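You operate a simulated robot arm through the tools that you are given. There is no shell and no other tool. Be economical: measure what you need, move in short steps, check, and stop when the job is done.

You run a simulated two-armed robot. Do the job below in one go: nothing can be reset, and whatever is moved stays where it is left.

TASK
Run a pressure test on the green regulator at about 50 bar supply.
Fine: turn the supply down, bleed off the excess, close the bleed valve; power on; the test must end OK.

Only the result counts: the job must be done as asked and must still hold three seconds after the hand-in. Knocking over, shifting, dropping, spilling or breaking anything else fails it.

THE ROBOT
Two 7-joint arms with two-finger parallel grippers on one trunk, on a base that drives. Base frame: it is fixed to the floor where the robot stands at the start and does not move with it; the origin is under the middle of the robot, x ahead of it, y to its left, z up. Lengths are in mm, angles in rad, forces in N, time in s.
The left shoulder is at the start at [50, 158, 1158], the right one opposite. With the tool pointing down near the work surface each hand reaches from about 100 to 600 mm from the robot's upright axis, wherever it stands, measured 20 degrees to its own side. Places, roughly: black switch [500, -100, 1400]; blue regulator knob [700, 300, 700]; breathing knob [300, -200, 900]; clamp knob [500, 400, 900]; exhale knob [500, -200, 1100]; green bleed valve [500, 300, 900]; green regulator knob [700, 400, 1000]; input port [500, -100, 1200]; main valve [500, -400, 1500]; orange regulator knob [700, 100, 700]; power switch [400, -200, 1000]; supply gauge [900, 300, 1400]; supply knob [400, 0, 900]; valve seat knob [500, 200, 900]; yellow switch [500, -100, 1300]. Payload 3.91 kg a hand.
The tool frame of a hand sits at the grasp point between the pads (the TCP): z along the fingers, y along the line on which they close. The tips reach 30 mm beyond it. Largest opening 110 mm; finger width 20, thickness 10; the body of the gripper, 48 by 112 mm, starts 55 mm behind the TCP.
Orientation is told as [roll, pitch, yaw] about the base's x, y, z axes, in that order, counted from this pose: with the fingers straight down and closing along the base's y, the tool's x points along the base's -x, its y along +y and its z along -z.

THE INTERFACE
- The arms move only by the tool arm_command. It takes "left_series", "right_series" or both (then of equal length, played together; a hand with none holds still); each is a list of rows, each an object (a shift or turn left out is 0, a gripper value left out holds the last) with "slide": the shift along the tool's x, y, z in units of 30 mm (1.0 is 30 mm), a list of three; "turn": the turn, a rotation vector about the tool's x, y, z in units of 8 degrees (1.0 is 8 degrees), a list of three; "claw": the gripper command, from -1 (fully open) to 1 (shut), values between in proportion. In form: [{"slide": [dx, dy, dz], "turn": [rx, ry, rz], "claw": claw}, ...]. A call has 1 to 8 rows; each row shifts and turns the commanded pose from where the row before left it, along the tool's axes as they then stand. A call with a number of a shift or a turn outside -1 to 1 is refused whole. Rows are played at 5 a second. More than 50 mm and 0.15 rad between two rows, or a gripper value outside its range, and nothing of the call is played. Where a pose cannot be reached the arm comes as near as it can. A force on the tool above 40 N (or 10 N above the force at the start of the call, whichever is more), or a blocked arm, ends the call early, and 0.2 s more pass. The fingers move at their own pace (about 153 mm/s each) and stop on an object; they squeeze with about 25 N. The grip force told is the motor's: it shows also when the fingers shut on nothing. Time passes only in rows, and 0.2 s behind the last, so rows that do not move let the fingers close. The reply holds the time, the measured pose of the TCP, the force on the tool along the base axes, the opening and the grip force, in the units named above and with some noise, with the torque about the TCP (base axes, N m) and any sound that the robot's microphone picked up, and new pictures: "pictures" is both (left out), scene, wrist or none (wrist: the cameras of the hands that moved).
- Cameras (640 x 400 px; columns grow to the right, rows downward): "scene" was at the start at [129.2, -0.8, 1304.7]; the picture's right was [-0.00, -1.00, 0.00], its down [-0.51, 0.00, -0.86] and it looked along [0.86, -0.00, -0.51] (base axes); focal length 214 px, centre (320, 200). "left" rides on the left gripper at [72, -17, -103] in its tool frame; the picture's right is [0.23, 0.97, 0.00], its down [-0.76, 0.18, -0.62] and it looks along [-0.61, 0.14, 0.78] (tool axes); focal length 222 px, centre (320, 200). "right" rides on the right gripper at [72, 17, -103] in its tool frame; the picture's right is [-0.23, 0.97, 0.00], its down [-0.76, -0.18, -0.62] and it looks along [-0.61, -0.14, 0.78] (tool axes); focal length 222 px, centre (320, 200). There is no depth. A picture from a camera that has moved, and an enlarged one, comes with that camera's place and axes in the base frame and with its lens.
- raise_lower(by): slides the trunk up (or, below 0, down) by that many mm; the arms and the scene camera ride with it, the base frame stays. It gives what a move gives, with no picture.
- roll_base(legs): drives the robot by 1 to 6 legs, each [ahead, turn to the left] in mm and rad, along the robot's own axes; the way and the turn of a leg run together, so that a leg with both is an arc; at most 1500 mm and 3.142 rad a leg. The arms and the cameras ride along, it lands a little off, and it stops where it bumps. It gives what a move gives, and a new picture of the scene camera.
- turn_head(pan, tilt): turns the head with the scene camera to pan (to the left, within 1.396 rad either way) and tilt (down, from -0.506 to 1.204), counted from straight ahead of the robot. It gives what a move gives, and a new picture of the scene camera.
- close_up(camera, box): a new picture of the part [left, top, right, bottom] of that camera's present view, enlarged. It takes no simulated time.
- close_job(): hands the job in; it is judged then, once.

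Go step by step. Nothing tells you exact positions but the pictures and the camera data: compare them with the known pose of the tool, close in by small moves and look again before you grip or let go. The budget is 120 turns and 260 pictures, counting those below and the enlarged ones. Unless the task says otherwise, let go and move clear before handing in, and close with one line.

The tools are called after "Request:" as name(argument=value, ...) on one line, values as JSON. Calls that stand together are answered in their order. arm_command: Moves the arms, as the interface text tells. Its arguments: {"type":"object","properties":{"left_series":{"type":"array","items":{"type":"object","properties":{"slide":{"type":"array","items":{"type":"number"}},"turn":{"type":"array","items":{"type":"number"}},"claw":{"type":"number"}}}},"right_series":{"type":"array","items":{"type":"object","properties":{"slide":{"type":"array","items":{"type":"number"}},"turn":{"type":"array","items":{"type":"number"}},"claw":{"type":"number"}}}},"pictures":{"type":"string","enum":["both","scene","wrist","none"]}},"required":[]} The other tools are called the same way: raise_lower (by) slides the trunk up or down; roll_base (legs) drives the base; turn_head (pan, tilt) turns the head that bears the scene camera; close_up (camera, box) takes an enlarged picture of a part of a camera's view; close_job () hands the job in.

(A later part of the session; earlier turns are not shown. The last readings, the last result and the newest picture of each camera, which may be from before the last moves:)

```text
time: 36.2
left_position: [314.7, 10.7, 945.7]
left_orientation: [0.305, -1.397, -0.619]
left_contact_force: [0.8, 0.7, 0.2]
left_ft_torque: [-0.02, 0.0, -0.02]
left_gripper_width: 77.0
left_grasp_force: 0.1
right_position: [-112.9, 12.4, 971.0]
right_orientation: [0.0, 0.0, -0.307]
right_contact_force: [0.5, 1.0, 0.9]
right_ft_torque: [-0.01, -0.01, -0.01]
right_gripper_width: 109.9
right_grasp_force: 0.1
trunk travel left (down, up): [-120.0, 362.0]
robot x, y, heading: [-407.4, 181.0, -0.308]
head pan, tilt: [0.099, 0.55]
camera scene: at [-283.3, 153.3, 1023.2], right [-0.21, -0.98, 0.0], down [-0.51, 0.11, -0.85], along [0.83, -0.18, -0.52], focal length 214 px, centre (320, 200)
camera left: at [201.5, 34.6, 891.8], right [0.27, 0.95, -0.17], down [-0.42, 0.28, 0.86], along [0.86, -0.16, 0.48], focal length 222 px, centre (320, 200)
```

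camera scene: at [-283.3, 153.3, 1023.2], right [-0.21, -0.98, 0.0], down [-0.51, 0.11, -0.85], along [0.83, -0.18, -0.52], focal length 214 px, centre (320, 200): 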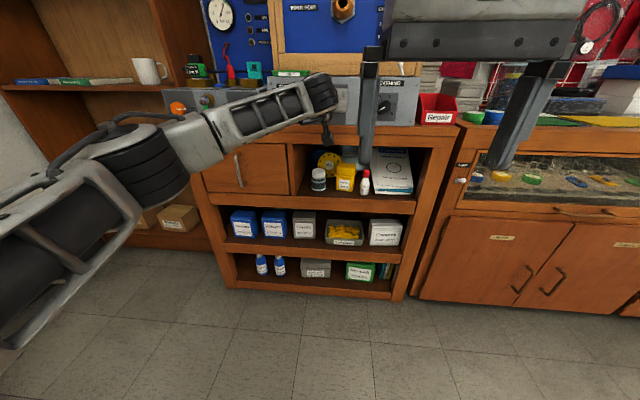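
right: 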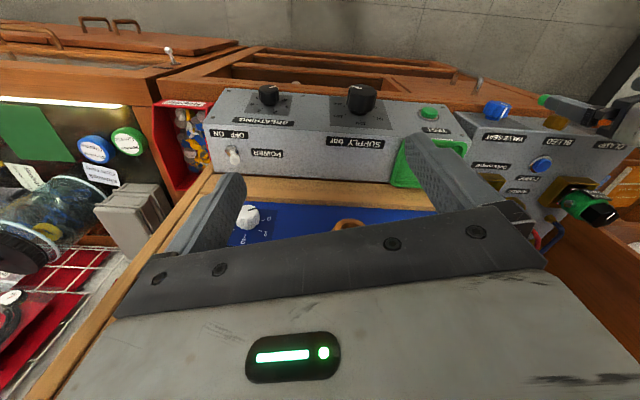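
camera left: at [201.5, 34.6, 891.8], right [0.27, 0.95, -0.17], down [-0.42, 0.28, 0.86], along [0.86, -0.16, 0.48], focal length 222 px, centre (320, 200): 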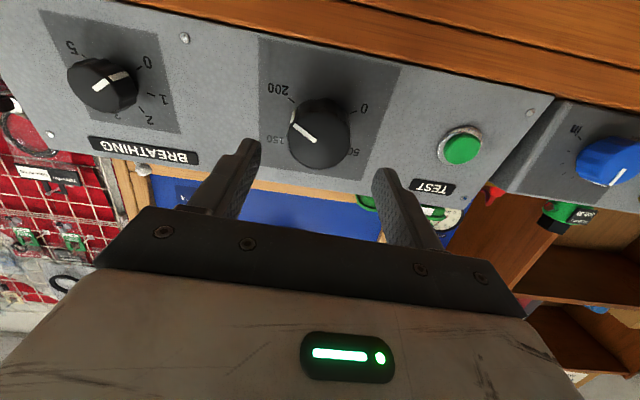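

The tool axis is aligned with the supply knob. I'll pre-roll the hand +88° so I can turn the knob 180° counter-clockwise in one grip.

Request:
arm_command(left_series=[{"turn": [0, 0, 1], "claw": -0.65}, {"turn": [0, 0, 1]}, {"turn": [0, 0, 1]}, {"turn": [0, 0, 1]}, {"turn": [0, 0, 1]}, {"turn": [0, 0, 1]}, {"turn": [0, 0, 1]}], pictures="none")

Request:
arm_command(left_series=[{"turn": [0, 0, 1]}, {"turn": [0, 0, 1]}, {"turn": [0, 0, 1]}, {"turn": [0, 0, 1]}], pictures="wrist")

```text
time: 37.8
left_position: [314.7, 10.6, 947.6]
left_orientation: [1.377, -0.529, -1.782]
left_contact_force: [-0.5, 0.3, 0.4]
left_ft_torque: [0.01, 0.0, -0.03]
left_gripper_width: 90.7
left_grasp_force: 0.2
right_position: [-113.7, 12.3, 970.9]
right_orientation: [0.0, -0.001, -0.307]
right_contact_force: [-0.3, 0.3, 0.1]
right_ft_torque: [0.01, -0.01, 0.01]
right_gripper_width: 109.9
right_grasp_force: 0.1
trunk travel left (down, up): [-120.0, 362.0]
robot x, y, heading: [-409.5, 184.1, -0.308]
head pan, tilt: [0.099, 0.55]
```

```text
time: 38.8
left_position: [314.2, 11.5, 950.6]
left_orientation: [1.402, 0.02, -1.884]
left_contact_force: [0.6, 0.3, 1.2]
left_ft_torque: [-0.06, -0.03, -0.04]
left_gripper_width: 91.0
left_grasp_force: 0.1
right_position: [-115.0, 12.2, 971.1]
right_orientation: [-0.001, -0.001, -0.307]
right_contact_force: [0.3, -0.2, 0.4]
right_ft_torque: [-0.01, -0.01, 0.01]
right_gripper_width: 110.1
right_grasp_force: 0.1
trunk travel left (down, up): [-120.0, 362.0]
robot x, y, heading: [-408.2, 183.7, -0.308]
head pan, tilt: [0.099, 0.55]
camera left: at [237.4, 112.3, 950.9], right [0.22, 0.15, 0.96], down [-0.79, -0.55, 0.26], along [0.57, -0.82, 0.0], focal length 222 px, centre (320, 200)
```

left: 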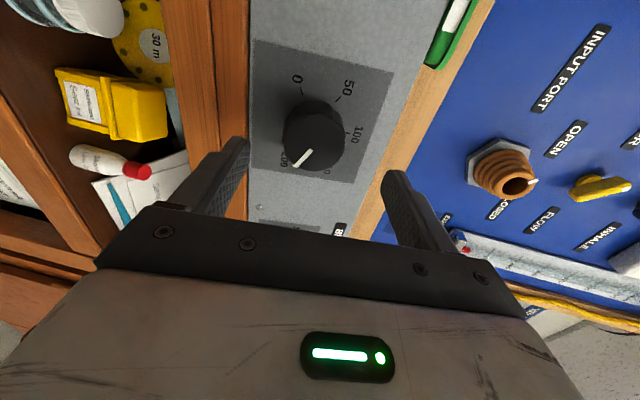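

Alignment is good; small downward correction, then advance 55 mm over the knob.

Request:
arm_command(left_series=[{"slide": [0, -0.2, 0.6]}, {"slide": [0, 0, 0.6]}, {"slide": [0, 0, 0.6]}], pictures="wrist")

```text
time: 39.6
left_position: [326.4, 4.3, 936.3]
left_orientation: [1.406, 0.018, -1.886]
left_contact_force: [0.4, -0.4, -0.9]
left_ft_torque: [0.02, -0.01, -0.01]
left_gripper_width: 91.0
left_grasp_force: 0.0
left hand out of reach, approached as far as the arm can: row 2, 3
right_position: [-113.8, 12.5, 970.9]
right_orientation: [-0.001, -0.001, -0.307]
right_contact_force: [-0.4, 0.3, 0.5]
right_ft_torque: [0.0, -0.02, 0.01]
right_gripper_width: 110.0
right_grasp_force: 0.1
trunk travel left (down, up): [-120.0, 362.0]
robot x, y, heading: [-408.8, 185.3, -0.309]
head pan, tilt: [0.099, 0.55]
camera left: at [250.5, 106.8, 937.7], right [0.22, 0.15, 0.96], down [-0.79, -0.55, 0.26], along [0.57, -0.82, 0.0], focal length 222 px, centre (320, 200)
```

left: 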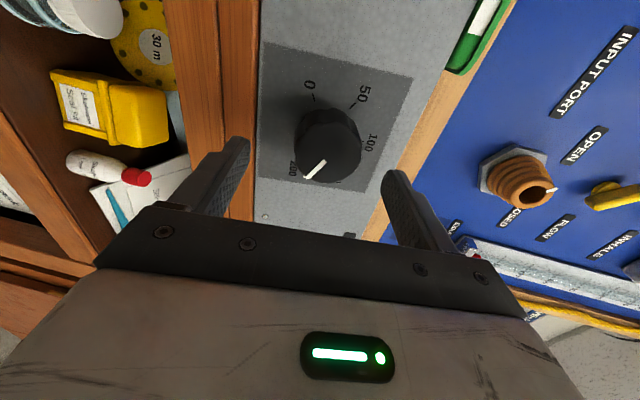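

Arm is at full stretch. I'll retract the hand 90 mm and drive forward 120 mm... in careful steps.

Request:
arm_command(left_series=[{"slide": [0, 0, -1]}, {"slide": [0, 0, -1]}, {"slide": [0, 0, -1]}, {"slide": [0, 0, -1]}], pictures="none")

Request:
roll_base(legs=[[110, 0]])

Request:
arm_command(left_series=[{"slide": [0, 0, 0]}], pictures="wrist")

```text
time: 40.6
left_position: [215.4, 40.2, 954.8]
left_orientation: [1.405, 0.018, -1.882]
left_contact_force: [-0.2, -0.3, -0.2]
left_ft_torque: [-0.03, -0.01, 0.01]
left_gripper_width: 91.0
left_grasp_force: 0.0
right_position: [-113.2, 13.0, 970.8]
right_orientation: [-0.001, -0.001, -0.307]
right_contact_force: [0.5, 1.3, -0.1]
right_ft_torque: [-0.01, 0.0, 0.0]
right_gripper_width: 110.2
right_grasp_force: 0.0
trunk travel left (down, up): [-120.0, 362.0]
robot x, y, heading: [-405.8, 186.1, -0.311]
head pan, tilt: [0.099, 0.55]
```

```text
time: 41.8
left_position: [320.7, 4.5, 956.5]
left_orientation: [1.403, 0.02, -1.886]
left_contact_force: [1.2, -1.1, 0.7]
left_ft_torque: [0.0, -0.01, -0.05]
left_gripper_width: 90.8
left_grasp_force: 0.0
right_position: [-7.4, -22.7, 970.4]
right_orientation: [-0.001, 0.001, -0.311]
right_contact_force: [-0.4, -0.3, 0.0]
right_ft_torque: [0.01, 0.02, -0.01]
right_gripper_width: 110.1
right_grasp_force: 0.0
trunk travel left (down, up): [-120.0, 362.0]
robot x, y, heading: [-301.8, 150.7, -0.311]
head pan, tilt: [0.099, 0.55]
camera scene: at [-177.2, 119.0, 1023.2], right [-0.21, -0.98, 0.0], down [-0.51, 0.11, -0.85], along [0.83, -0.18, -0.52], focal length 214 px, centre (320, 200)
```

scene: 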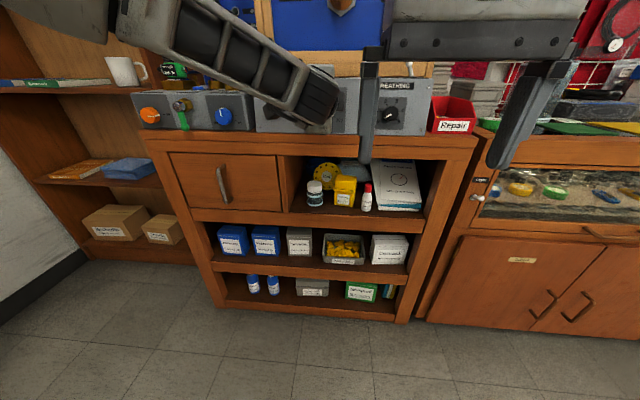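

```text
time: 42.2
left_position: [320.8, 4.6, 955.7]
left_orientation: [1.403, 0.017, -1.887]
left_contact_force: [0.4, 0.4, -0.8]
left_ft_torque: [0.01, 0.01, 0.01]
left_gripper_width: 91.0
left_grasp_force: 0.0
right_position: [-8.6, -23.1, 971.7]
right_orientation: [0.0, 0.001, -0.31]
right_contact_force: [0.9, 0.4, 0.1]
right_ft_torque: [0.02, 0.01, -0.02]
right_gripper_width: 110.1
right_grasp_force: 0.0
trunk travel left (down, up): [-120.0, 362.0]
robot x, y, heading: [-304.1, 147.1, -0.31]
head pan, tilt: [0.099, 0.55]
camera left: at [244.6, 106.4, 957.4], right [0.22, 0.15, 0.96], down [-0.79, -0.55, 0.26], along [0.57, -0.82, 0.0], focal length 222 px, centre (320, 200)
```

left: 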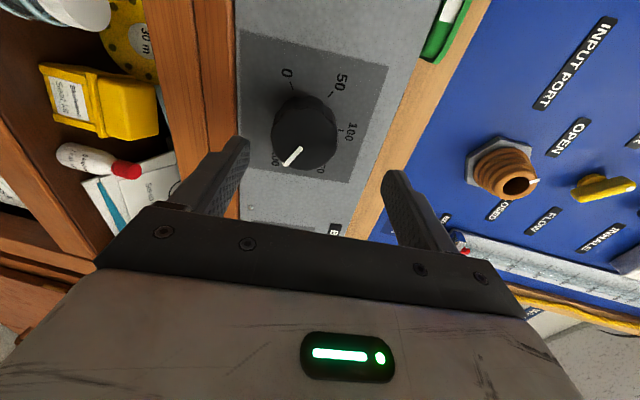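

Request:
arm_command(left_series=[{"slide": [0, -0.45, 0]}, {"slide": [0, 0, 0.5]}, {"slide": [0, 0, 0.5]}], pictures="wrist")

```text
time: 43.0
left_position: [348.1, -5.3, 937.6]
left_orientation: [1.404, 0.02, -1.886]
left_contact_force: [0.2, 0.6, 0.3]
left_ft_torque: [0.02, 0.02, -0.01]
left_gripper_width: 91.0
left_grasp_force: 0.1
right_position: [-7.3, -22.2, 971.2]
right_orientation: [-0.001, 0.0, -0.31]
right_contact_force: [0.4, -0.8, 0.1]
right_ft_torque: [0.0, -0.04, 0.02]
right_gripper_width: 110.0
right_grasp_force: 0.0
trunk travel left (down, up): [-120.0, 362.0]
robot x, y, heading: [-304.1, 147.7, -0.309]
head pan, tilt: [0.099, 0.55]
camera left: at [270.6, 96.8, 939.4], right [0.22, 0.15, 0.96], down [-0.79, -0.55, 0.26], along [0.57, -0.82, 0.0], focal length 222 px, centre (320, 200)
```

left: 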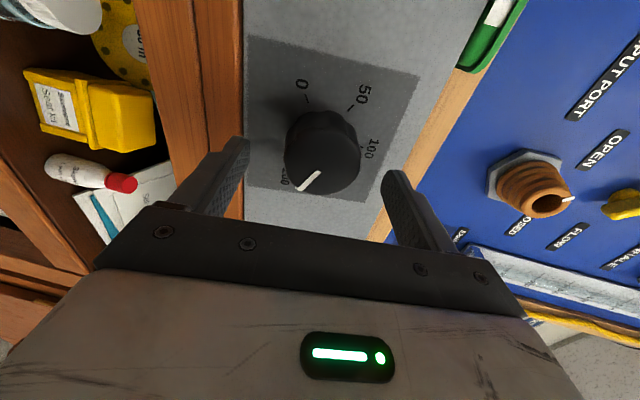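

Request:
arm_command(left_series=[{"slide": [0, 0, 0.4]}, {"slide": [0, 0, 0.35]}], pictures="wrist")

```text
time: 43.6
left_position: [369.2, -12.1, 932.7]
left_orientation: [1.403, 0.018, -1.886]
left_contact_force: [0.8, 0.2, 0.0]
left_ft_torque: [-0.01, 0.01, 0.05]
left_gripper_width: 90.9
left_grasp_force: 0.0
right_position: [-7.6, -21.7, 970.6]
right_orientation: [-0.001, -0.001, -0.31]
right_contact_force: [0.0, -0.2, -0.1]
right_ft_torque: [0.0, 0.0, 0.02]
right_gripper_width: 109.9
right_grasp_force: 0.2
trunk travel left (down, up): [-120.0, 362.0]
robot x, y, heading: [-302.4, 152.3, -0.313]
head pan, tilt: [0.099, 0.55]
camera left: at [292.9, 90.6, 934.6], right [0.22, 0.15, 0.96], down [-0.79, -0.55, 0.26], along [0.57, -0.82, 0.0], focal length 222 px, centre (320, 200)
```

left: 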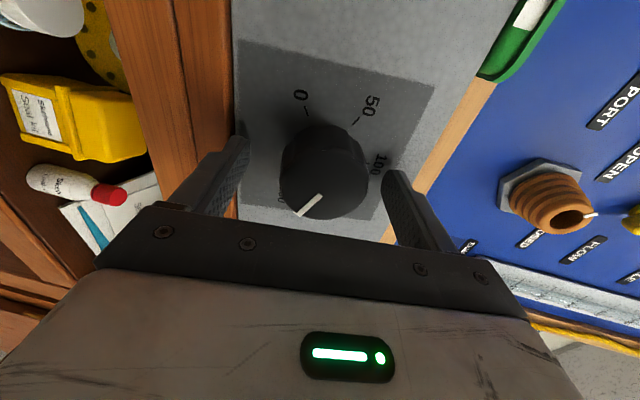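

Fingers straddle the knob; closing the grip.

Request:
arm_command(left_series=[{"claw": 1}, {}, {}], pictures="wrist")

```text
time: 44.4
left_position: [369.3, -11.5, 933.3]
left_orientation: [1.405, 0.019, -1.888]
left_contact_force: [7.1, -4.1, 7.4]
left_ft_torque: [0.42, 1.23, -0.1]
left_gripper_width: 52.1
left_grasp_force: 45.2
right_position: [-8.2, -22.8, 971.4]
right_orientation: [0.0, 0.0, -0.309]
right_contact_force: [0.6, -0.3, 0.4]
right_ft_torque: [-0.01, 0.02, 0.03]
right_gripper_width: 110.1
right_grasp_force: 0.1
trunk travel left (down, up): [-120.0, 362.0]
robot x, y, heading: [-300.5, 150.0, -0.31]
head pan, tilt: [0.099, 0.55]
camera left: at [293.0, 90.6, 935.6], right [0.22, 0.15, 0.96], down [-0.79, -0.55, 0.26], along [0.57, -0.82, 0.0], focal length 222 px, centre (320, 200)
```

left: 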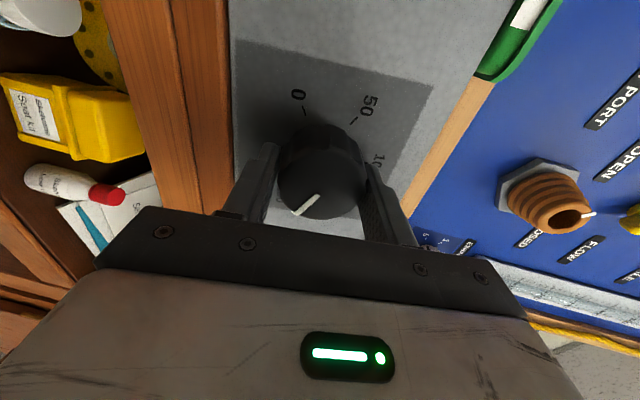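

Gripped at 52 mm. Turning counter-clockwise 32° and checking.

Request:
arm_command(left_series=[{"turn": [0, 0, -1]}, {"turn": [0, 0, -1]}, {"turn": [0, 0, -1]}, {"turn": [0, 0, -1]}], pictures="wrist")

```text
time: 45.4
left_position: [370.3, -9.9, 936.2]
left_orientation: [1.383, -0.535, -1.786]
left_contact_force: [20.9, -10.6, 20.3]
left_ft_torque: [0.35, 1.14, -0.36]
left_gripper_width: 52.2
left_grasp_force: 45.1
right_position: [-7.7, -22.7, 970.5]
right_orientation: [0.002, 0.001, -0.312]
right_contact_force: [0.4, -0.3, 0.0]
right_ft_torque: [0.0, 0.02, -0.05]
right_gripper_width: 110.0
right_grasp_force: 0.0
trunk travel left (down, up): [-120.0, 362.0]
robot x, y, heading: [-305.6, 148.0, -0.311]
head pan, tilt: [0.099, 0.55]
camera left: at [281.6, 74.5, 901.4], right [0.32, 0.63, 0.71], down [-0.67, -0.37, 0.64], along [0.66, -0.68, 0.3], focal length 222 px, centre (320, 200)
```

left: 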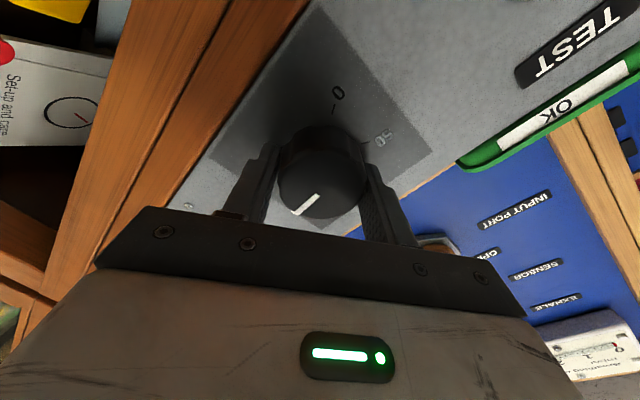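

The knob turns with the hand. I'll relieve the side force with a tiny shift up/forward and continue.

Request:
arm_command(left_series=[{"slide": [-0.067, 0.1, 0.06]}, {"turn": [0, 0, -1]}, {"turn": [0, 0, -1]}, {"turn": [0, 0, -1]}, {"turn": [0, 0, -1]}], pictures="wrist")

```text
time: 46.6
left_position: [370.2, -8.8, 937.1]
left_orientation: [1.213, -1.073, -1.562]
left_contact_force: [-1.3, 9.6, 3.3]
left_ft_torque: [0.0, -0.01, -0.07]
left_gripper_width: 51.7
left_grasp_force: 44.6
right_position: [-8.0, -20.5, 971.7]
right_orientation: [-0.002, -0.002, -0.311]
right_contact_force: [0.2, 0.6, -0.4]
right_ft_torque: [0.0, 0.0, -0.03]
right_gripper_width: 110.0
right_grasp_force: 0.1
trunk travel left (down, up): [-120.0, 362.0]
robot x, y, heading: [-302.1, 149.5, -0.308]
head pan, tilt: [0.099, 0.55]
camera left: at [267.8, 43.0, 883.3], right [0.33, 0.91, 0.23], down [-0.52, -0.03, 0.85], along [0.79, -0.41, 0.47], focal length 222 px, centre (320, 200)
```

left: 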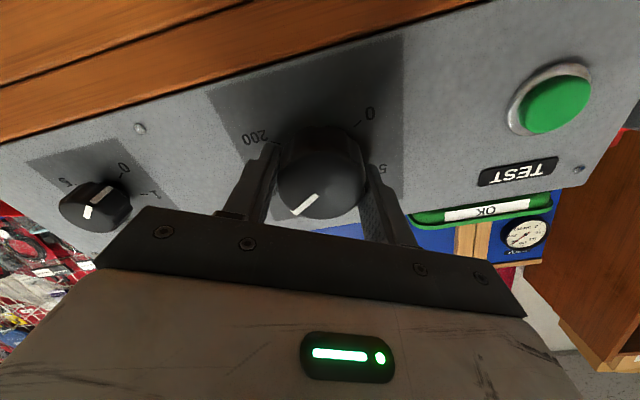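

Forces are small now. Continuing to turn.

Request:
arm_command(left_series=[{"turn": [0, 0, -1]}, {"turn": [0, 0, -1]}, {"turn": [0, 0, -1]}, {"turn": [0, 0, -1]}, {"turn": [0, 0, -1]}, {"turn": [0, 0, -1]}], pictures="wrist")

```text
time: 48.0
left_position: [371.5, -7.4, 938.8]
left_orientation: [-1.129, -1.167, 0.86]
left_contact_force: [-5.2, 21.2, -1.2]
left_ft_torque: [0.33, -0.28, 1.67]
left_gripper_width: 51.3
left_grasp_force: 44.9
right_position: [-8.3, -20.0, 970.9]
right_orientation: [-0.002, -0.002, -0.311]
right_contact_force: [1.0, -1.0, -0.2]
right_ft_torque: [0.03, 0.02, 0.01]
right_gripper_width: 109.8
right_grasp_force: 0.1
trunk travel left (down, up): [-120.0, 362.0]
robot x, y, heading: [-303.4, 152.7, -0.309]
head pan, tilt: [0.099, 0.55]
camera left: at [252.4, -12.7, 894.1], right [0.16, 0.82, -0.56], down [-0.35, 0.57, 0.74], along [0.92, 0.08, 0.38], focal length 222 px, centre (320, 200)
```

left: 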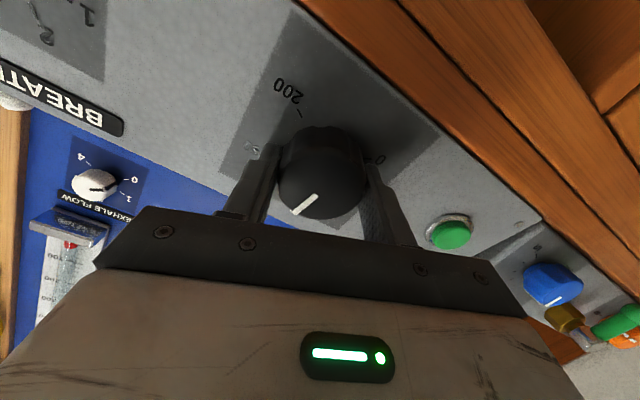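

Request:
arm_command(left_series=[{"slide": [-0.05, 0.11, 0]}, {"turn": [0, 0, -1]}, {"turn": [0, 0, -1]}, {"turn": [0, 0, -1]}, {"turn": [0, 0, -1]}, {"turn": [0, 0, -1]}], pictures="wrist")

```text
time: 49.4
left_position: [372.7, -5.1, 937.0]
left_orientation: [-1.376, -0.496, 1.172]
left_contact_force: [-18.0, 22.9, -8.7]
left_ft_torque: [0.61, 0.83, 1.26]
left_gripper_width: 51.4
left_grasp_force: 44.6
right_position: [-8.7, -19.9, 970.9]
right_orientation: [-0.003, -0.002, -0.31]
right_contact_force: [0.1, 0.0, 0.1]
right_ft_torque: [-0.01, 0.0, 0.0]
right_gripper_width: 110.0
right_grasp_force: 0.0
trunk travel left (down, up): [-120.0, 362.0]
robot x, y, heading: [-302.6, 154.5, -0.313]
head pan, tilt: [0.099, 0.55]
camera left: at [250.6, -41.1, 933.4], right [-0.07, 0.31, -0.95], down [-0.32, 0.89, 0.31], along [0.94, 0.33, 0.03], focal length 222 px, centre (320, 200)
```

left: 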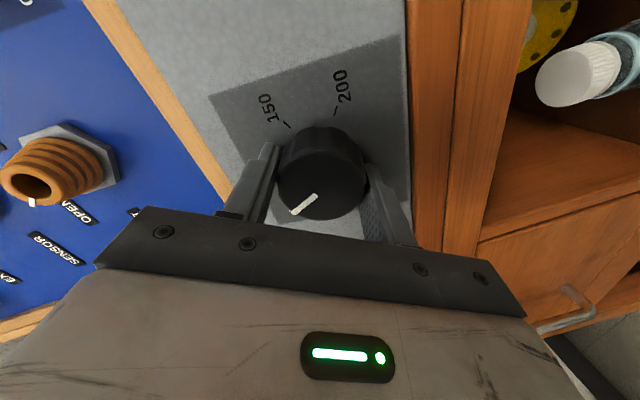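

Request:
arm_command(left_series=[{"slide": [-0.07, 0.04, -0.1]}, {"turn": [0, 0, -1]}, {"turn": [0, 0, -1]}, {"turn": [0, 0, -1]}], pictures="both")

```text
time: 50.4
left_position: [372.6, -5.5, 933.9]
left_orientation: [-1.398, -0.086, 1.245]
left_contact_force: [10.6, 0.6, -9.8]
left_ft_torque: [0.71, 1.33, 1.19]
left_gripper_width: 51.6
left_grasp_force: 44.8
right_position: [-6.3, -22.0, 969.7]
right_orientation: [0.0, 0.002, -0.311]
right_contact_force: [-0.9, 0.0, 0.8]
right_ft_torque: [0.04, 0.01, -0.01]
right_gripper_width: 110.0
right_grasp_force: 0.0
trunk travel left (down, up): [-120.0, 362.0]
robot x, y, heading: [-302.6, 146.8, -0.308]
head pan, tilt: [0.099, 0.55]
camera scene: at [-175.3, 118.7, 1022.9], right [-0.21, -0.98, 0.0], down [-0.51, 0.11, -0.85], along [0.83, -0.18, -0.52], focal length 214 px, centre (320, 200)
camera left: at [254.7, -43.6, 962.6], right [-0.2, -0.08, -0.98], down [-0.37, 0.93, 0.0], along [0.91, 0.36, -0.22], focal length 222 px, centre (320, 200)
```

scene: 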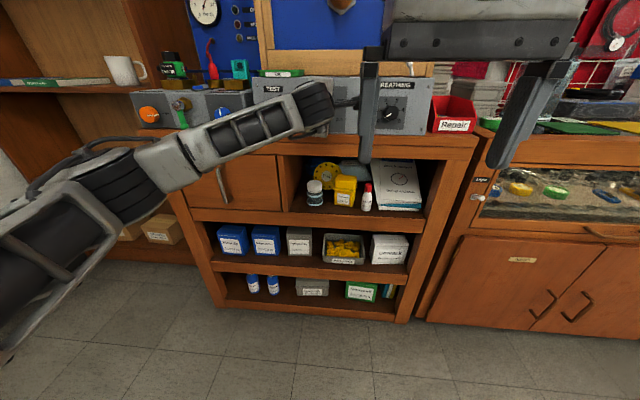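
left: 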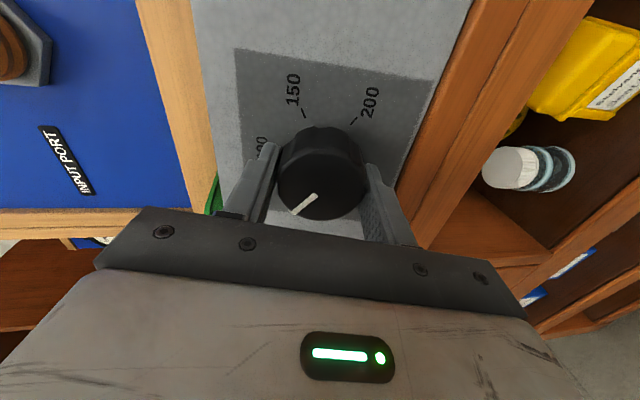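

About 176° turned. I'll let go, back off, and read the pointer.

Request:
arm_command(left_series=[{"claw": -0.65}, {}, {"slide": [0, 0, -1]}, {"slide": [0, 0, -1]}, {"slide": [0, 0, -1]}], pictures="wrist")

Request:
close_up(camera="left", box=[220, 60, 420, 185])

```text
time: 51.6
left_position: [287.9, 23.1, 951.8]
left_orientation: [-1.404, -0.088, 1.245]
left_contact_force: [-0.6, 0.1, -0.8]
left_ft_torque: [0.02, -0.01, 0.02]
left_gripper_width: 90.6
left_grasp_force: 0.0
right_position: [-8.0, -23.3, 970.0]
right_orientation: [0.002, 0.0, -0.311]
right_contact_force: [0.5, -0.6, 0.1]
right_ft_torque: [0.02, 0.03, -0.02]
right_gripper_width: 110.1
right_grasp_force: 0.1
trunk travel left (down, up): [-120.0, 362.0]
robot x, y, heading: [-301.0, 152.3, -0.315]
head pan, tilt: [0.099, 0.55]
camera left: at [169.3, -15.2, 979.9], right [-0.2, -0.08, -0.98], down [-0.36, 0.93, 0.0], along [0.91, 0.35, -0.22], focal length 222 px, centre (320, 200)
```

left: 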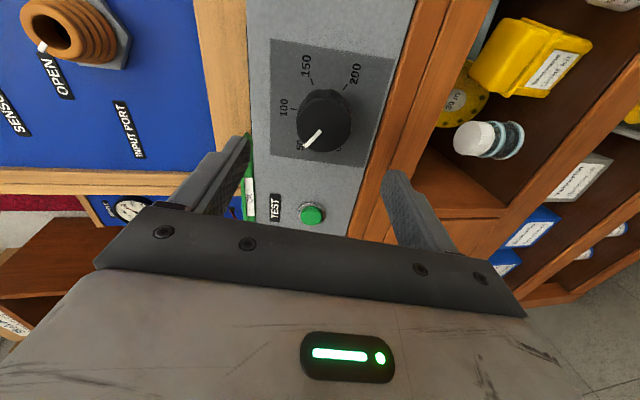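

```text
3.20 times, centred on (320, 122) of left
camera zoom: at [169.3, -15.2, 979.9], right [-0.2, -0.08, -0.98], down [-0.36, 0.93, 0.0], along [0.91, 0.35, -0.22], focal length 711 px, centre (320, 448)
```

zoom: 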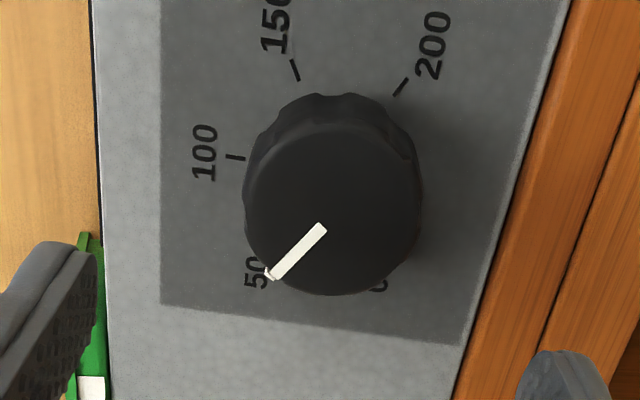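

The pointer reads about 57 bar. I'll regrip at the same spot and turn another 8° CCW.

Request:
arm_command(left_series=[{"slide": [0, 0, 0.95]}, {"slide": [0, 0, 0.95]}, {"slide": [0, 0, 0.95]}, {"claw": 1}, {}, {"turn": [0, 0, -0.55]}, {"turn": [0, 0, -0.5]}, {}], pictures="none")

Request:
arm_command(left_series=[{"claw": -0.65}, {}, {"slide": [0, 0, -1]}, {"slide": [0, 0, -1]}, {"slide": [0, 0, -1]}], pictures="none")

Request:
close_up(camera="left", box=[220, 60, 420, 185])

```text
time: 53.4
left_position: [367.4, -3.8, 935.3]
left_orientation: [-1.4, 0.059, 1.268]
left_contact_force: [1.7, -2.5, -7.5]
left_ft_torque: [0.68, 1.41, 1.06]
left_gripper_width: 51.9
left_grasp_force: 45.1
right_position: [-7.2, -22.6, 970.1]
right_orientation: [0.0, 0.001, -0.309]
right_contact_force: [-0.1, 0.7, -0.1]
right_ft_torque: [0.01, -0.01, -0.02]
right_gripper_width: 110.1
right_grasp_force: 0.1
trunk travel left (down, up): [-120.0, 362.0]
robot x, y, heading: [-301.8, 151.4, -0.31]
head pan, tilt: [0.099, 0.55]
```

```text
time: 54.6
left_position: [283.9, 25.5, 953.9]
left_orientation: [-1.402, 0.058, 1.269]
left_contact_force: [-0.3, 0.0, -0.2]
left_ft_torque: [0.0, 0.0, -0.03]
left_gripper_width: 90.7
left_grasp_force: 0.3
right_position: [-7.6, -22.5, 971.3]
right_orientation: [0.0, 0.001, -0.311]
right_contact_force: [0.5, -0.2, 1.0]
right_ft_torque: [-0.01, -0.04, -0.04]
right_gripper_width: 110.0
right_grasp_force: 0.1
trunk travel left (down, up): [-120.0, 362.0]
robot x, y, heading: [-304.6, 152.7, -0.31]
head pan, tilt: [0.099, 0.55]
```

```text
3.20 times, centred on (320, 122) of left
camera zoom: at [168.0, -12.0, 990.7], right [-0.24, -0.22, -0.95], down [-0.39, 0.91, -0.11], along [0.89, 0.34, -0.3], focal length 711 px, centre (320, 448)
```

zoom: 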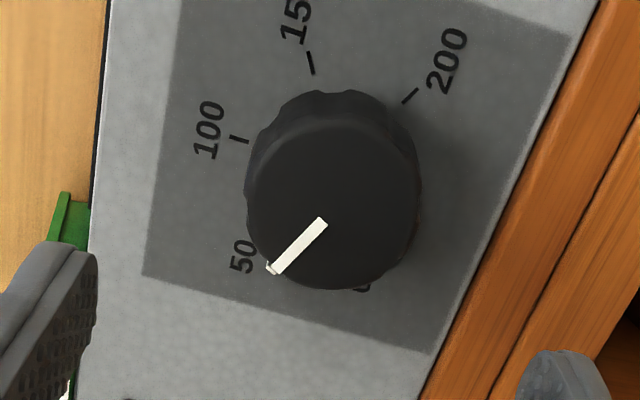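

Pointer is now at 50. Next the bleed valve: I slide the hand left for a look at it.

Request:
arm_command(left_series=[{"slide": [-1, 0, -0.5]}, {"slide": [-1, 0, -0.5]}, {"slide": [-1, 0, 0]}, {"slide": [-1, 0, 0]}, {"slide": [-1, 0, 0]}, {"slide": [-1, 0, 0]}, {"slide": [-1, 0, 0]}, {"slide": [-1, 0, 0]}], pictures="both")

Request:
close_up(camera="left", box=[200, 40, 440, 190])

```text
time: 56.4
left_position: [324.7, 262.1, 945.2]
left_orientation: [-1.403, 0.057, 1.267]
left_contact_force: [0.3, 0.2, 0.3]
left_ft_torque: [-0.01, -0.01, -0.02]
left_gripper_width: 90.9
left_grasp_force: 0.0
right_position: [-8.6, -22.5, 970.9]
right_orientation: [0.0, 0.0, -0.311]
right_contact_force: [-0.3, -0.3, 1.0]
right_ft_torque: [0.06, 0.03, -0.03]
right_gripper_width: 109.9
right_grasp_force: 0.0
trunk travel left (down, up): [-120.0, 362.0]
robot x, y, heading: [-301.3, 151.2, -0.313]
head pan, tilt: [0.099, 0.55]
camera scene: at [-177.2, 119.0, 1023.2], right [-0.21, -0.98, 0.0], down [-0.51, 0.11, -0.85], along [0.83, -0.18, -0.52], focal length 214 px, centre (320, 200)
camera left: at [208.6, 225.3, 983.3], right [-0.24, -0.22, -0.95], down [-0.39, 0.91, -0.11], along [0.89, 0.34, -0.3], focal length 222 px, centre (320, 200)
```

scene: 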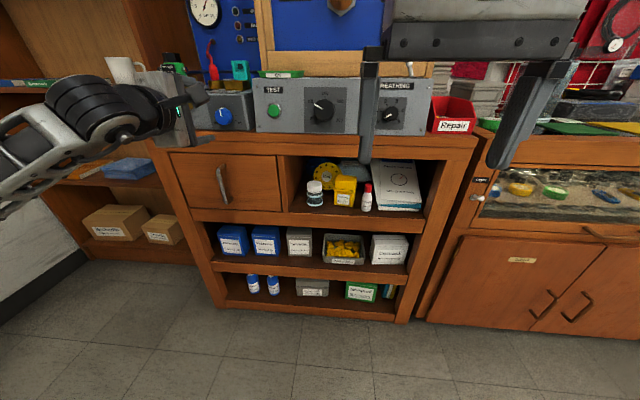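
left: 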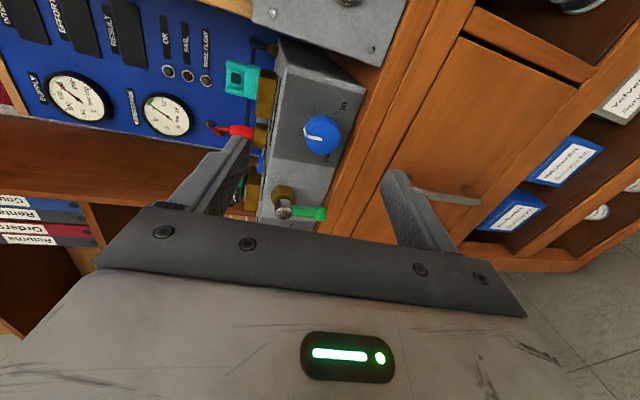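

```text
2.67 times, centred on (320, 115) of left
camera zoom: at [208.6, 225.3, 983.3], right [-0.24, -0.22, -0.95], down [-0.39, 0.91, -0.11], along [0.89, 0.34, -0.3], focal length 592 px, centre (320, 427)
```

zoom: 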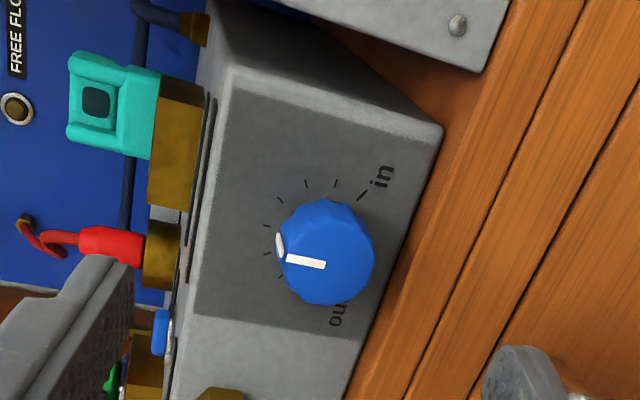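

Request:
close_up(camera="left", box=[220, 160, 380, 260])

Request:
close_up(camera="scene", box=[180, 0, 280, 80])

```text
4.00 times, centred on (300, 210) of left
camera zoom: at [208.6, 225.3, 983.3], right [-0.24, -0.22, -0.95], down [-0.39, 0.91, -0.11], along [0.89, 0.34, -0.3], focal length 888 px, centre (400, 160)
```

zoom: 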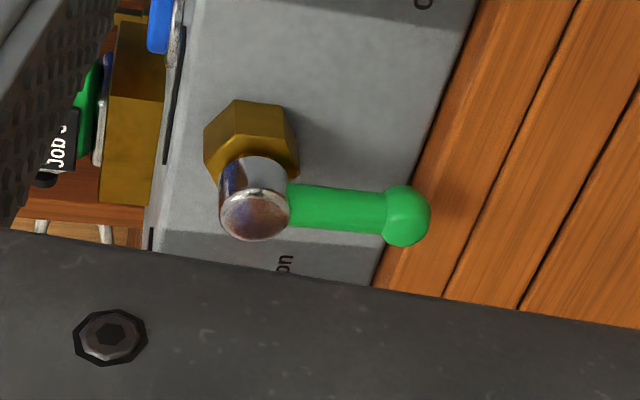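

```text
5.00 times, centred on (230, 40) of scene
camera zoom: at [-177.2, 119.0, 1023.2], right [-0.21, -0.98, 0.0], down [-0.51, 0.11, -0.85], along [0.83, -0.18, -0.52], focal length 1072 px, centre (770, 1000)
```

zoom: 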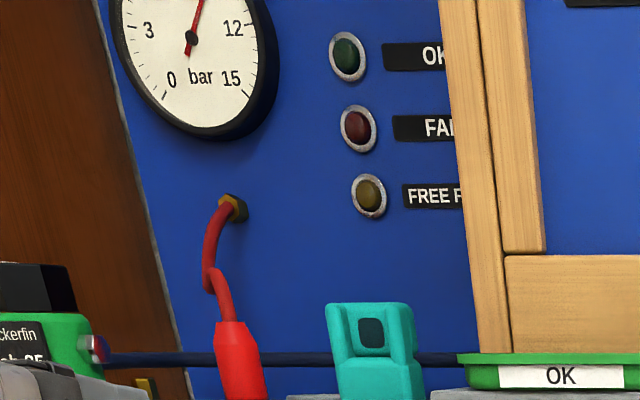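

The bleed lever hangs straight down (axis ≈ [485,357,936], ball ≈ [469,344,891]). I'll roll the hand back level while retracting, then drive forward 70 mm for reach.

Request:
arm_command(left_series=[{"turn": [0, 0, 1], "slide": [0, 0, -0.5], "claw": -0.3}, {"turn": [0, 0, 1], "slide": [0, 0, -0.5]}, {"turn": [0, 0, 1], "slide": [0, 0, -0.5]}, {"turn": [0, 0, 1], "slide": [0, 0, -0.5]}, {"turn": [0, 0, 1], "slide": [0, 0, -0.5]}, {"turn": [0, 0, 1], "slide": [0, 0, -0.5]}], pictures="none")

Request:
arm_command(left_series=[{"turn": [0, 0, 1]}, {"turn": [0, 0, 1]}, {"turn": [0, 0, 1]}, {"turn": [0, 0, 1]}, {"turn": [0, 0, 1]}, {"turn": [0, 0, 1]}], pictures="none")

Request:
roll_base(legs=[[70, 0]])

```text
time: 57.8
left_position: [239.2, 289.3, 959.7]
left_orientation: [-1.337, -0.77, 1.095]
left_contact_force: [-0.3, 0.0, -0.6]
left_ft_torque: [0.03, -0.01, -0.02]
left_gripper_width: 71.6
left_grasp_force: 0.2
right_position: [-8.5, -22.6, 969.9]
right_orientation: [0.001, 0.0, -0.311]
right_contact_force: [0.2, -0.5, 0.8]
right_ft_torque: [-0.02, -0.02, 0.0]
right_gripper_width: 109.9
right_grasp_force: 0.1
trunk travel left (down, up): [-120.0, 362.0]
robot x, y, heading: [-302.7, 150.0, -0.314]
head pan, tilt: [0.099, 0.55]
```

```text
time: 59.2
left_position: [240.9, 288.5, 959.4]
left_orientation: [0.29, -1.397, -0.606]
left_contact_force: [-0.3, -0.5, -0.1]
left_ft_torque: [0.04, 0.0, 0.02]
left_gripper_width: 71.6
left_grasp_force: 0.1
right_position: [-7.7, -22.0, 971.1]
right_orientation: [0.0, 0.0, -0.31]
right_contact_force: [-0.6, 0.6, -0.2]
right_ft_torque: [-0.02, 0.03, 0.0]
right_gripper_width: 109.8
right_grasp_force: 0.2
trunk travel left (down, up): [-120.0, 362.0]
robot x, y, heading: [-303.6, 148.4, -0.313]
head pan, tilt: [0.099, 0.55]
```

```text
time: 60.2
left_position: [303.8, 266.7, 959.1]
left_orientation: [0.273, -1.398, -0.592]
left_contact_force: [-0.3, -1.0, -1.0]
left_ft_torque: [-0.01, 0.01, 0.02]
left_gripper_width: 71.8
left_grasp_force: 0.1
right_position: [56.4, -44.8, 969.7]
right_orientation: [0.001, 0.0, -0.314]
right_contact_force: [0.1, -1.7, -0.5]
right_ft_torque: [-0.01, 0.0, 0.0]
right_gripper_width: 110.2
right_grasp_force: 0.0
trunk travel left (down, up): [-120.0, 362.0]
robot x, y, heading: [-239.1, 134.1, -0.313]
head pan, tilt: [0.099, 0.55]
camera scene: at [-112.7, 98.0, 1023.2], right [-0.21, -0.98, 0.0], down [-0.51, 0.11, -0.85], along [0.83, -0.18, -0.52], focal length 214 px, centre (320, 200)
```

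scene: 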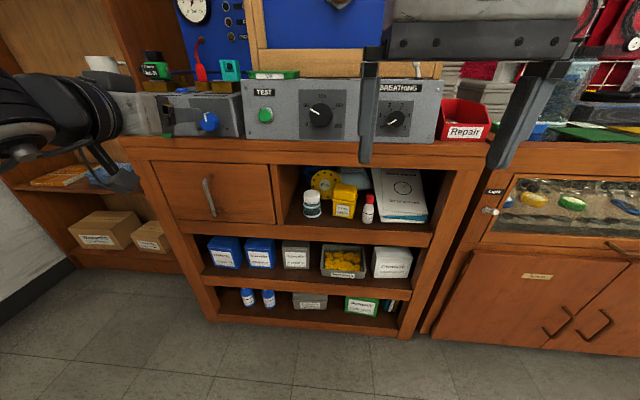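

Request:
arm_command(left_series=[{"slide": [0.27, 1, 0.3]}, {"slide": [0.27, 1, 0.3]}, {"slide": [0.27, 1, 0.3]}, {"slide": [0.27, 1, 0.3]}, {"slide": [0, 0.3, 0.3]}], pictures="wrist")

```text
time: 61.4
left_position: [382.9, 377.1, 925.4]
left_orientation: [0.274, -1.397, -0.592]
left_contact_force: [0.6, 0.3, 0.3]
left_ft_torque: [0.0, -0.01, 0.02]
left_gripper_width: 71.4
left_grasp_force: 0.1
right_position: [55.7, -44.4, 970.5]
right_orientation: [0.0, 0.0, -0.313]
right_contact_force: [-0.2, 0.9, -0.1]
right_ft_torque: [0.01, 0.01, -0.02]
right_gripper_width: 110.0
right_grasp_force: 0.1
trunk travel left (down, up): [-120.0, 362.0]
robot x, y, heading: [-239.6, 130.5, -0.314]
head pan, tilt: [0.099, 0.55]
camera left: at [270.3, 400.8, 870.0], right [0.28, 0.94, -0.18], down [-0.42, 0.29, 0.86], along [0.86, -0.16, 0.47], focal length 222 px, centre (320, 200)
```

left: 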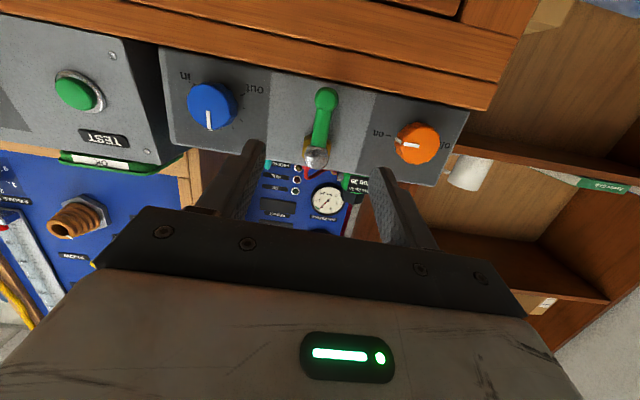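

Lever mid-point lies on the tool axis. Advancing 85 mm.

Request:
arm_command(left_series=[{"slide": [0, 0, 0.95]}, {"slide": [0, 0, 0.95]}, {"slide": [0, 0, 0.95]}], pictures="wrist")

Request:
close_up(camera="left", box=[200, 90, 440, 240])

```text
time: 62.2
left_position: [464.2, 351.0, 909.8]
left_orientation: [0.279, -1.399, -0.6]
left_contact_force: [0.2, 0.4, 0.3]
left_ft_torque: [-0.02, 0.01, 0.05]
left_gripper_width: 71.3
left_grasp_force: 0.2
right_position: [56.7, -44.3, 970.4]
right_orientation: [0.001, 0.0, -0.311]
right_contact_force: [0.4, 0.5, -0.2]
right_ft_torque: [-0.01, -0.03, 0.01]
right_gripper_width: 109.9
right_grasp_force: 0.1
trunk travel left (down, up): [-120.0, 362.0]
robot x, y, heading: [-236.1, 132.8, -0.31]
head pan, tilt: [0.099, 0.55]
camera left: at [352.0, 374.8, 855.1], right [0.28, 0.94, -0.18], down [-0.42, 0.28, 0.86], along [0.86, -0.16, 0.47], focal length 222 px, centre (320, 200)
```

left: 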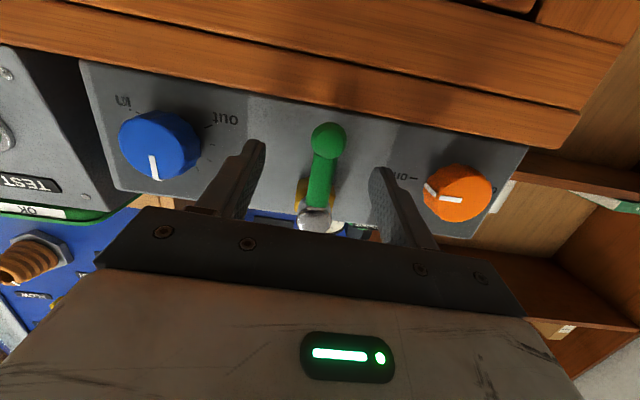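

```text
2.67 times, centred on (320, 165) of left
camera zoom: at [352.0, 374.8, 855.1], right [0.28, 0.94, -0.18], down [-0.42, 0.28, 0.86], along [0.86, -0.16, 0.47], focal length 592 px, centre (320, 293)
```

zoom: 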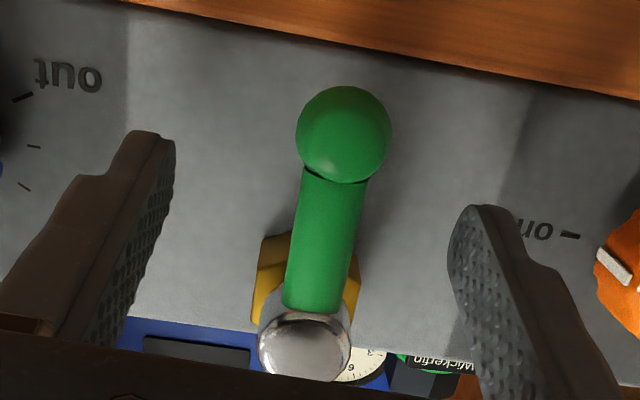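

Lever is centred between fingers; closing on it.

Request:
arm_command(left_series=[{"claw": 1}, {}, {}], pictures="wrist")

```text
time: 63.0
left_position: [463.9, 353.4, 910.2]
left_orientation: [0.26, -1.398, -0.578]
left_contact_force: [8.9, 5.4, 3.2]
left_ft_torque: [-0.78, 0.69, 0.09]
left_gripper_width: 16.8
left_grasp_force: 44.9
right_position: [56.2, -42.3, 970.9]
right_orientation: [0.0, 0.001, -0.313]
right_contact_force: [0.0, -0.1, 0.0]
right_ft_torque: [-0.02, 0.01, -0.01]
right_gripper_width: 109.9
right_grasp_force: 0.1
trunk travel left (down, up): [-120.0, 362.0]
robot x, y, heading: [-238.5, 130.3, -0.316]
head pan, tilt: [0.099, 0.55]
camera left: at [352.3, 375.7, 854.9], right [0.27, 0.94, -0.18], down [-0.42, 0.29, 0.86], along [0.87, -0.16, 0.47], focal length 222 px, centre (320, 200)
```

left: 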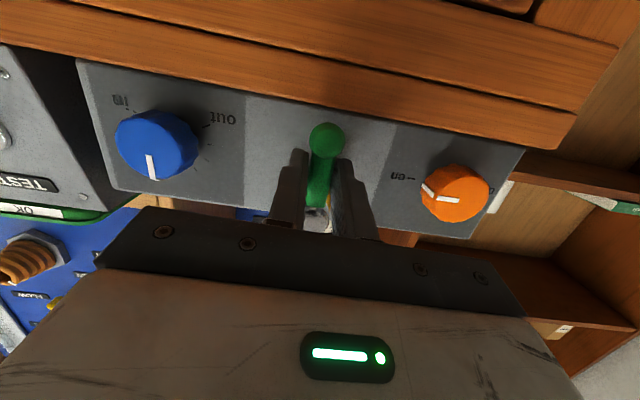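

Gripped on the shaft. Aim the head at the gauges, then turn the lever 24° counter-clockwise as a test.

Request:
turn_head(pan=0.35, tilt=0.0)

Request:
arm_command(left_series=[{"slide": [0, -0.13, 0], "turn": [0, 0, -1]}, {"slide": [0, -0.13, 0], "turn": [0, 0, -1]}, {"slide": [0, -0.13, 0], "turn": [0, 0, -1]}], pictures="both")

```text
time: 64.0
left_position: [464.7, 352.3, 910.2]
left_orientation: [0.269, -1.398, -0.586]
left_contact_force: [14.7, 8.2, 5.5]
left_ft_torque: [-0.9, 0.28, 0.15]
left_gripper_width: 16.8
left_grasp_force: 44.9
right_position: [58.2, -43.6, 970.3]
right_orientation: [-0.001, -0.001, -0.314]
right_contact_force: [0.2, 0.4, 1.1]
right_ft_torque: [0.01, 0.0, 0.0]
right_gripper_width: 110.2
right_grasp_force: 0.0
trunk travel left (down, up): [-120.0, 362.0]
robot x, y, heading: [-237.4, 128.2, -0.315]
head pan, tilt: [0.351, 0.0]
camera scene: at [-109.8, 121.0, 1073.8], right [0.04, -1.0, 0.0], down [0.0, 0.0, -1.0], along [1.0, 0.04, 0.0], focal length 214 px, centre (320, 200)
```

scene: 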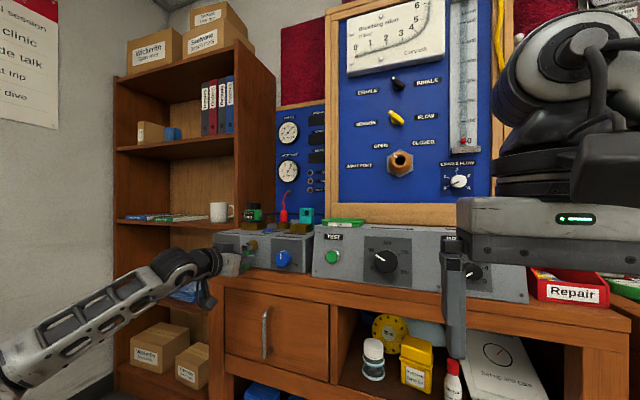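

```text
time: 64.8
left_position: [460.2, 341.8, 911.7]
left_orientation: [-1.139, -1.161, 0.858]
left_contact_force: [23.4, 7.5, 9.0]
left_ft_torque: [-0.1, 0.56, -0.07]
left_gripper_width: 16.4
left_grasp_force: 45.1
right_position: [55.9, -43.7, 969.8]
right_orientation: [0.0, -0.001, -0.312]
right_contact_force: [0.0, 0.6, 0.1]
right_ft_torque: [0.02, 0.01, -0.01]
right_gripper_width: 110.2
right_grasp_force: 0.1
trunk travel left (down, up): [-120.0, 362.0]
robot x, y, heading: [-238.2, 129.4, -0.311]
head pan, tilt: [0.351, 0.0]
camera scene: at [-109.4, 120.7, 1073.8], right [0.04, -1.0, 0.0], down [0.0, 0.0, -1.0], along [1.0, 0.04, 0.0], focal length 214 px, centre (320, 200)
camera left: at [341.3, 337.0, 868.5], right [0.16, 0.81, -0.56], down [-0.35, 0.58, 0.74], along [0.92, 0.07, 0.38], focal length 222 px, centre (320, 200)
```

scene: 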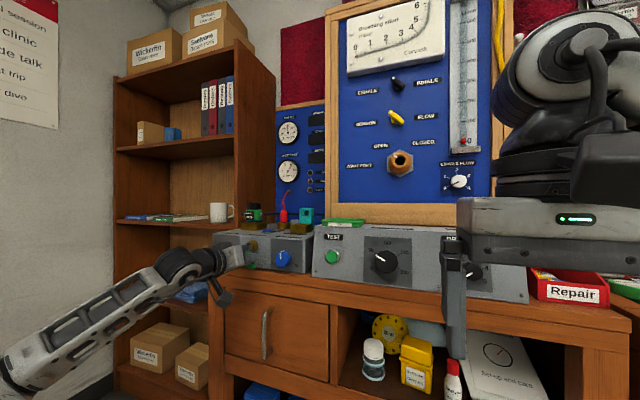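
left: 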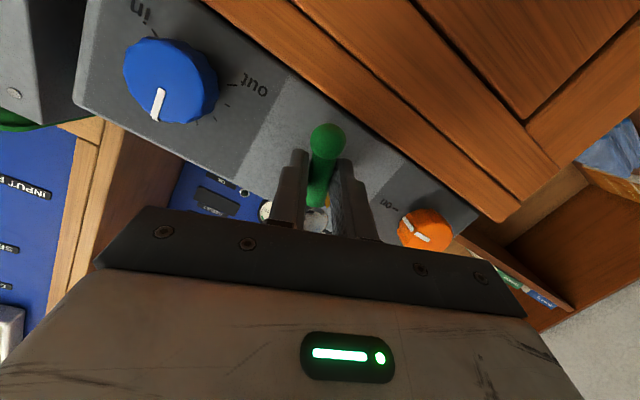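

Request:
close_up(camera="scene", box=[268, 105, 332, 200])

Request:
arm_command(left_series=[{"slide": [0, -0.13, 0.08], "turn": [0, 0, -1]}, {"slide": [0, -0.13, 0.05], "turn": [0, 0, -1]}, {"slide": [0, -0.13, 0], "turn": [0, 0, -1]}], pictures="none")

Request:
close_up(camera="scene", box=[268, 105, 332, 200])

```text
4.21 times, centred on (300, 152) of scene
camera zoom: at [-109.4, 120.7, 1073.8], right [0.04, -1.0, 0.0], down [0.0, 0.0, -1.0], along [1.0, 0.04, 0.0], focal length 903 px, centre (404, 400)
```

zoom: 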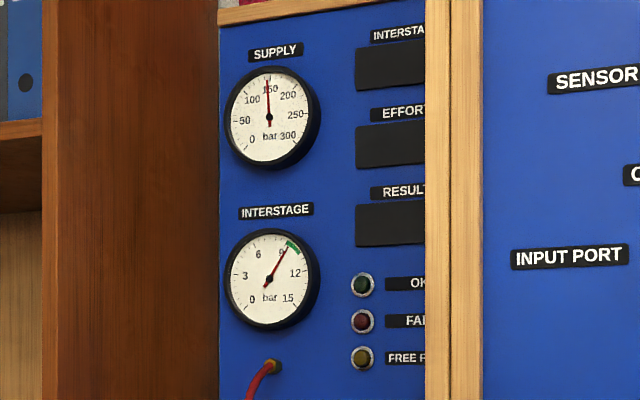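

```text
time: 65.5
left_position: [457.4, 331.5, 917.6]
left_orientation: [-1.34, -0.765, 1.096]
left_contact_force: [-28.0, 21.9, -0.1]
left_ft_torque: [-0.12, 0.24, 0.07]
left_gripper_width: 16.3
left_grasp_force: 44.8
right_position: [54.1, -42.3, 972.1]
right_orientation: [-0.002, -0.005, -0.312]
right_contact_force: [0.5, 0.1, 0.2]
right_ft_torque: [0.0, -0.03, 0.04]
right_gripper_width: 109.9
right_grasp_force: 0.1
trunk travel left (down, up): [-120.0, 362.0]
robot x, y, heading: [-237.5, 126.7, -0.308]
head pan, tilt: [0.351, 0.0]
```

```text
4.21 times, centred on (300, 152) of scene
camera zoom: at [-113.2, 122.4, 1074.2], right [0.04, -1.0, 0.0], down [0.0, 0.0, -1.0], along [1.0, 0.04, 0.0], focal length 903 px, centre (404, 400)
```

zoom: 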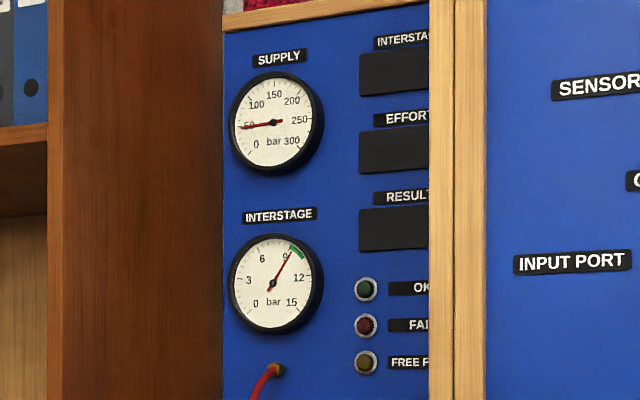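

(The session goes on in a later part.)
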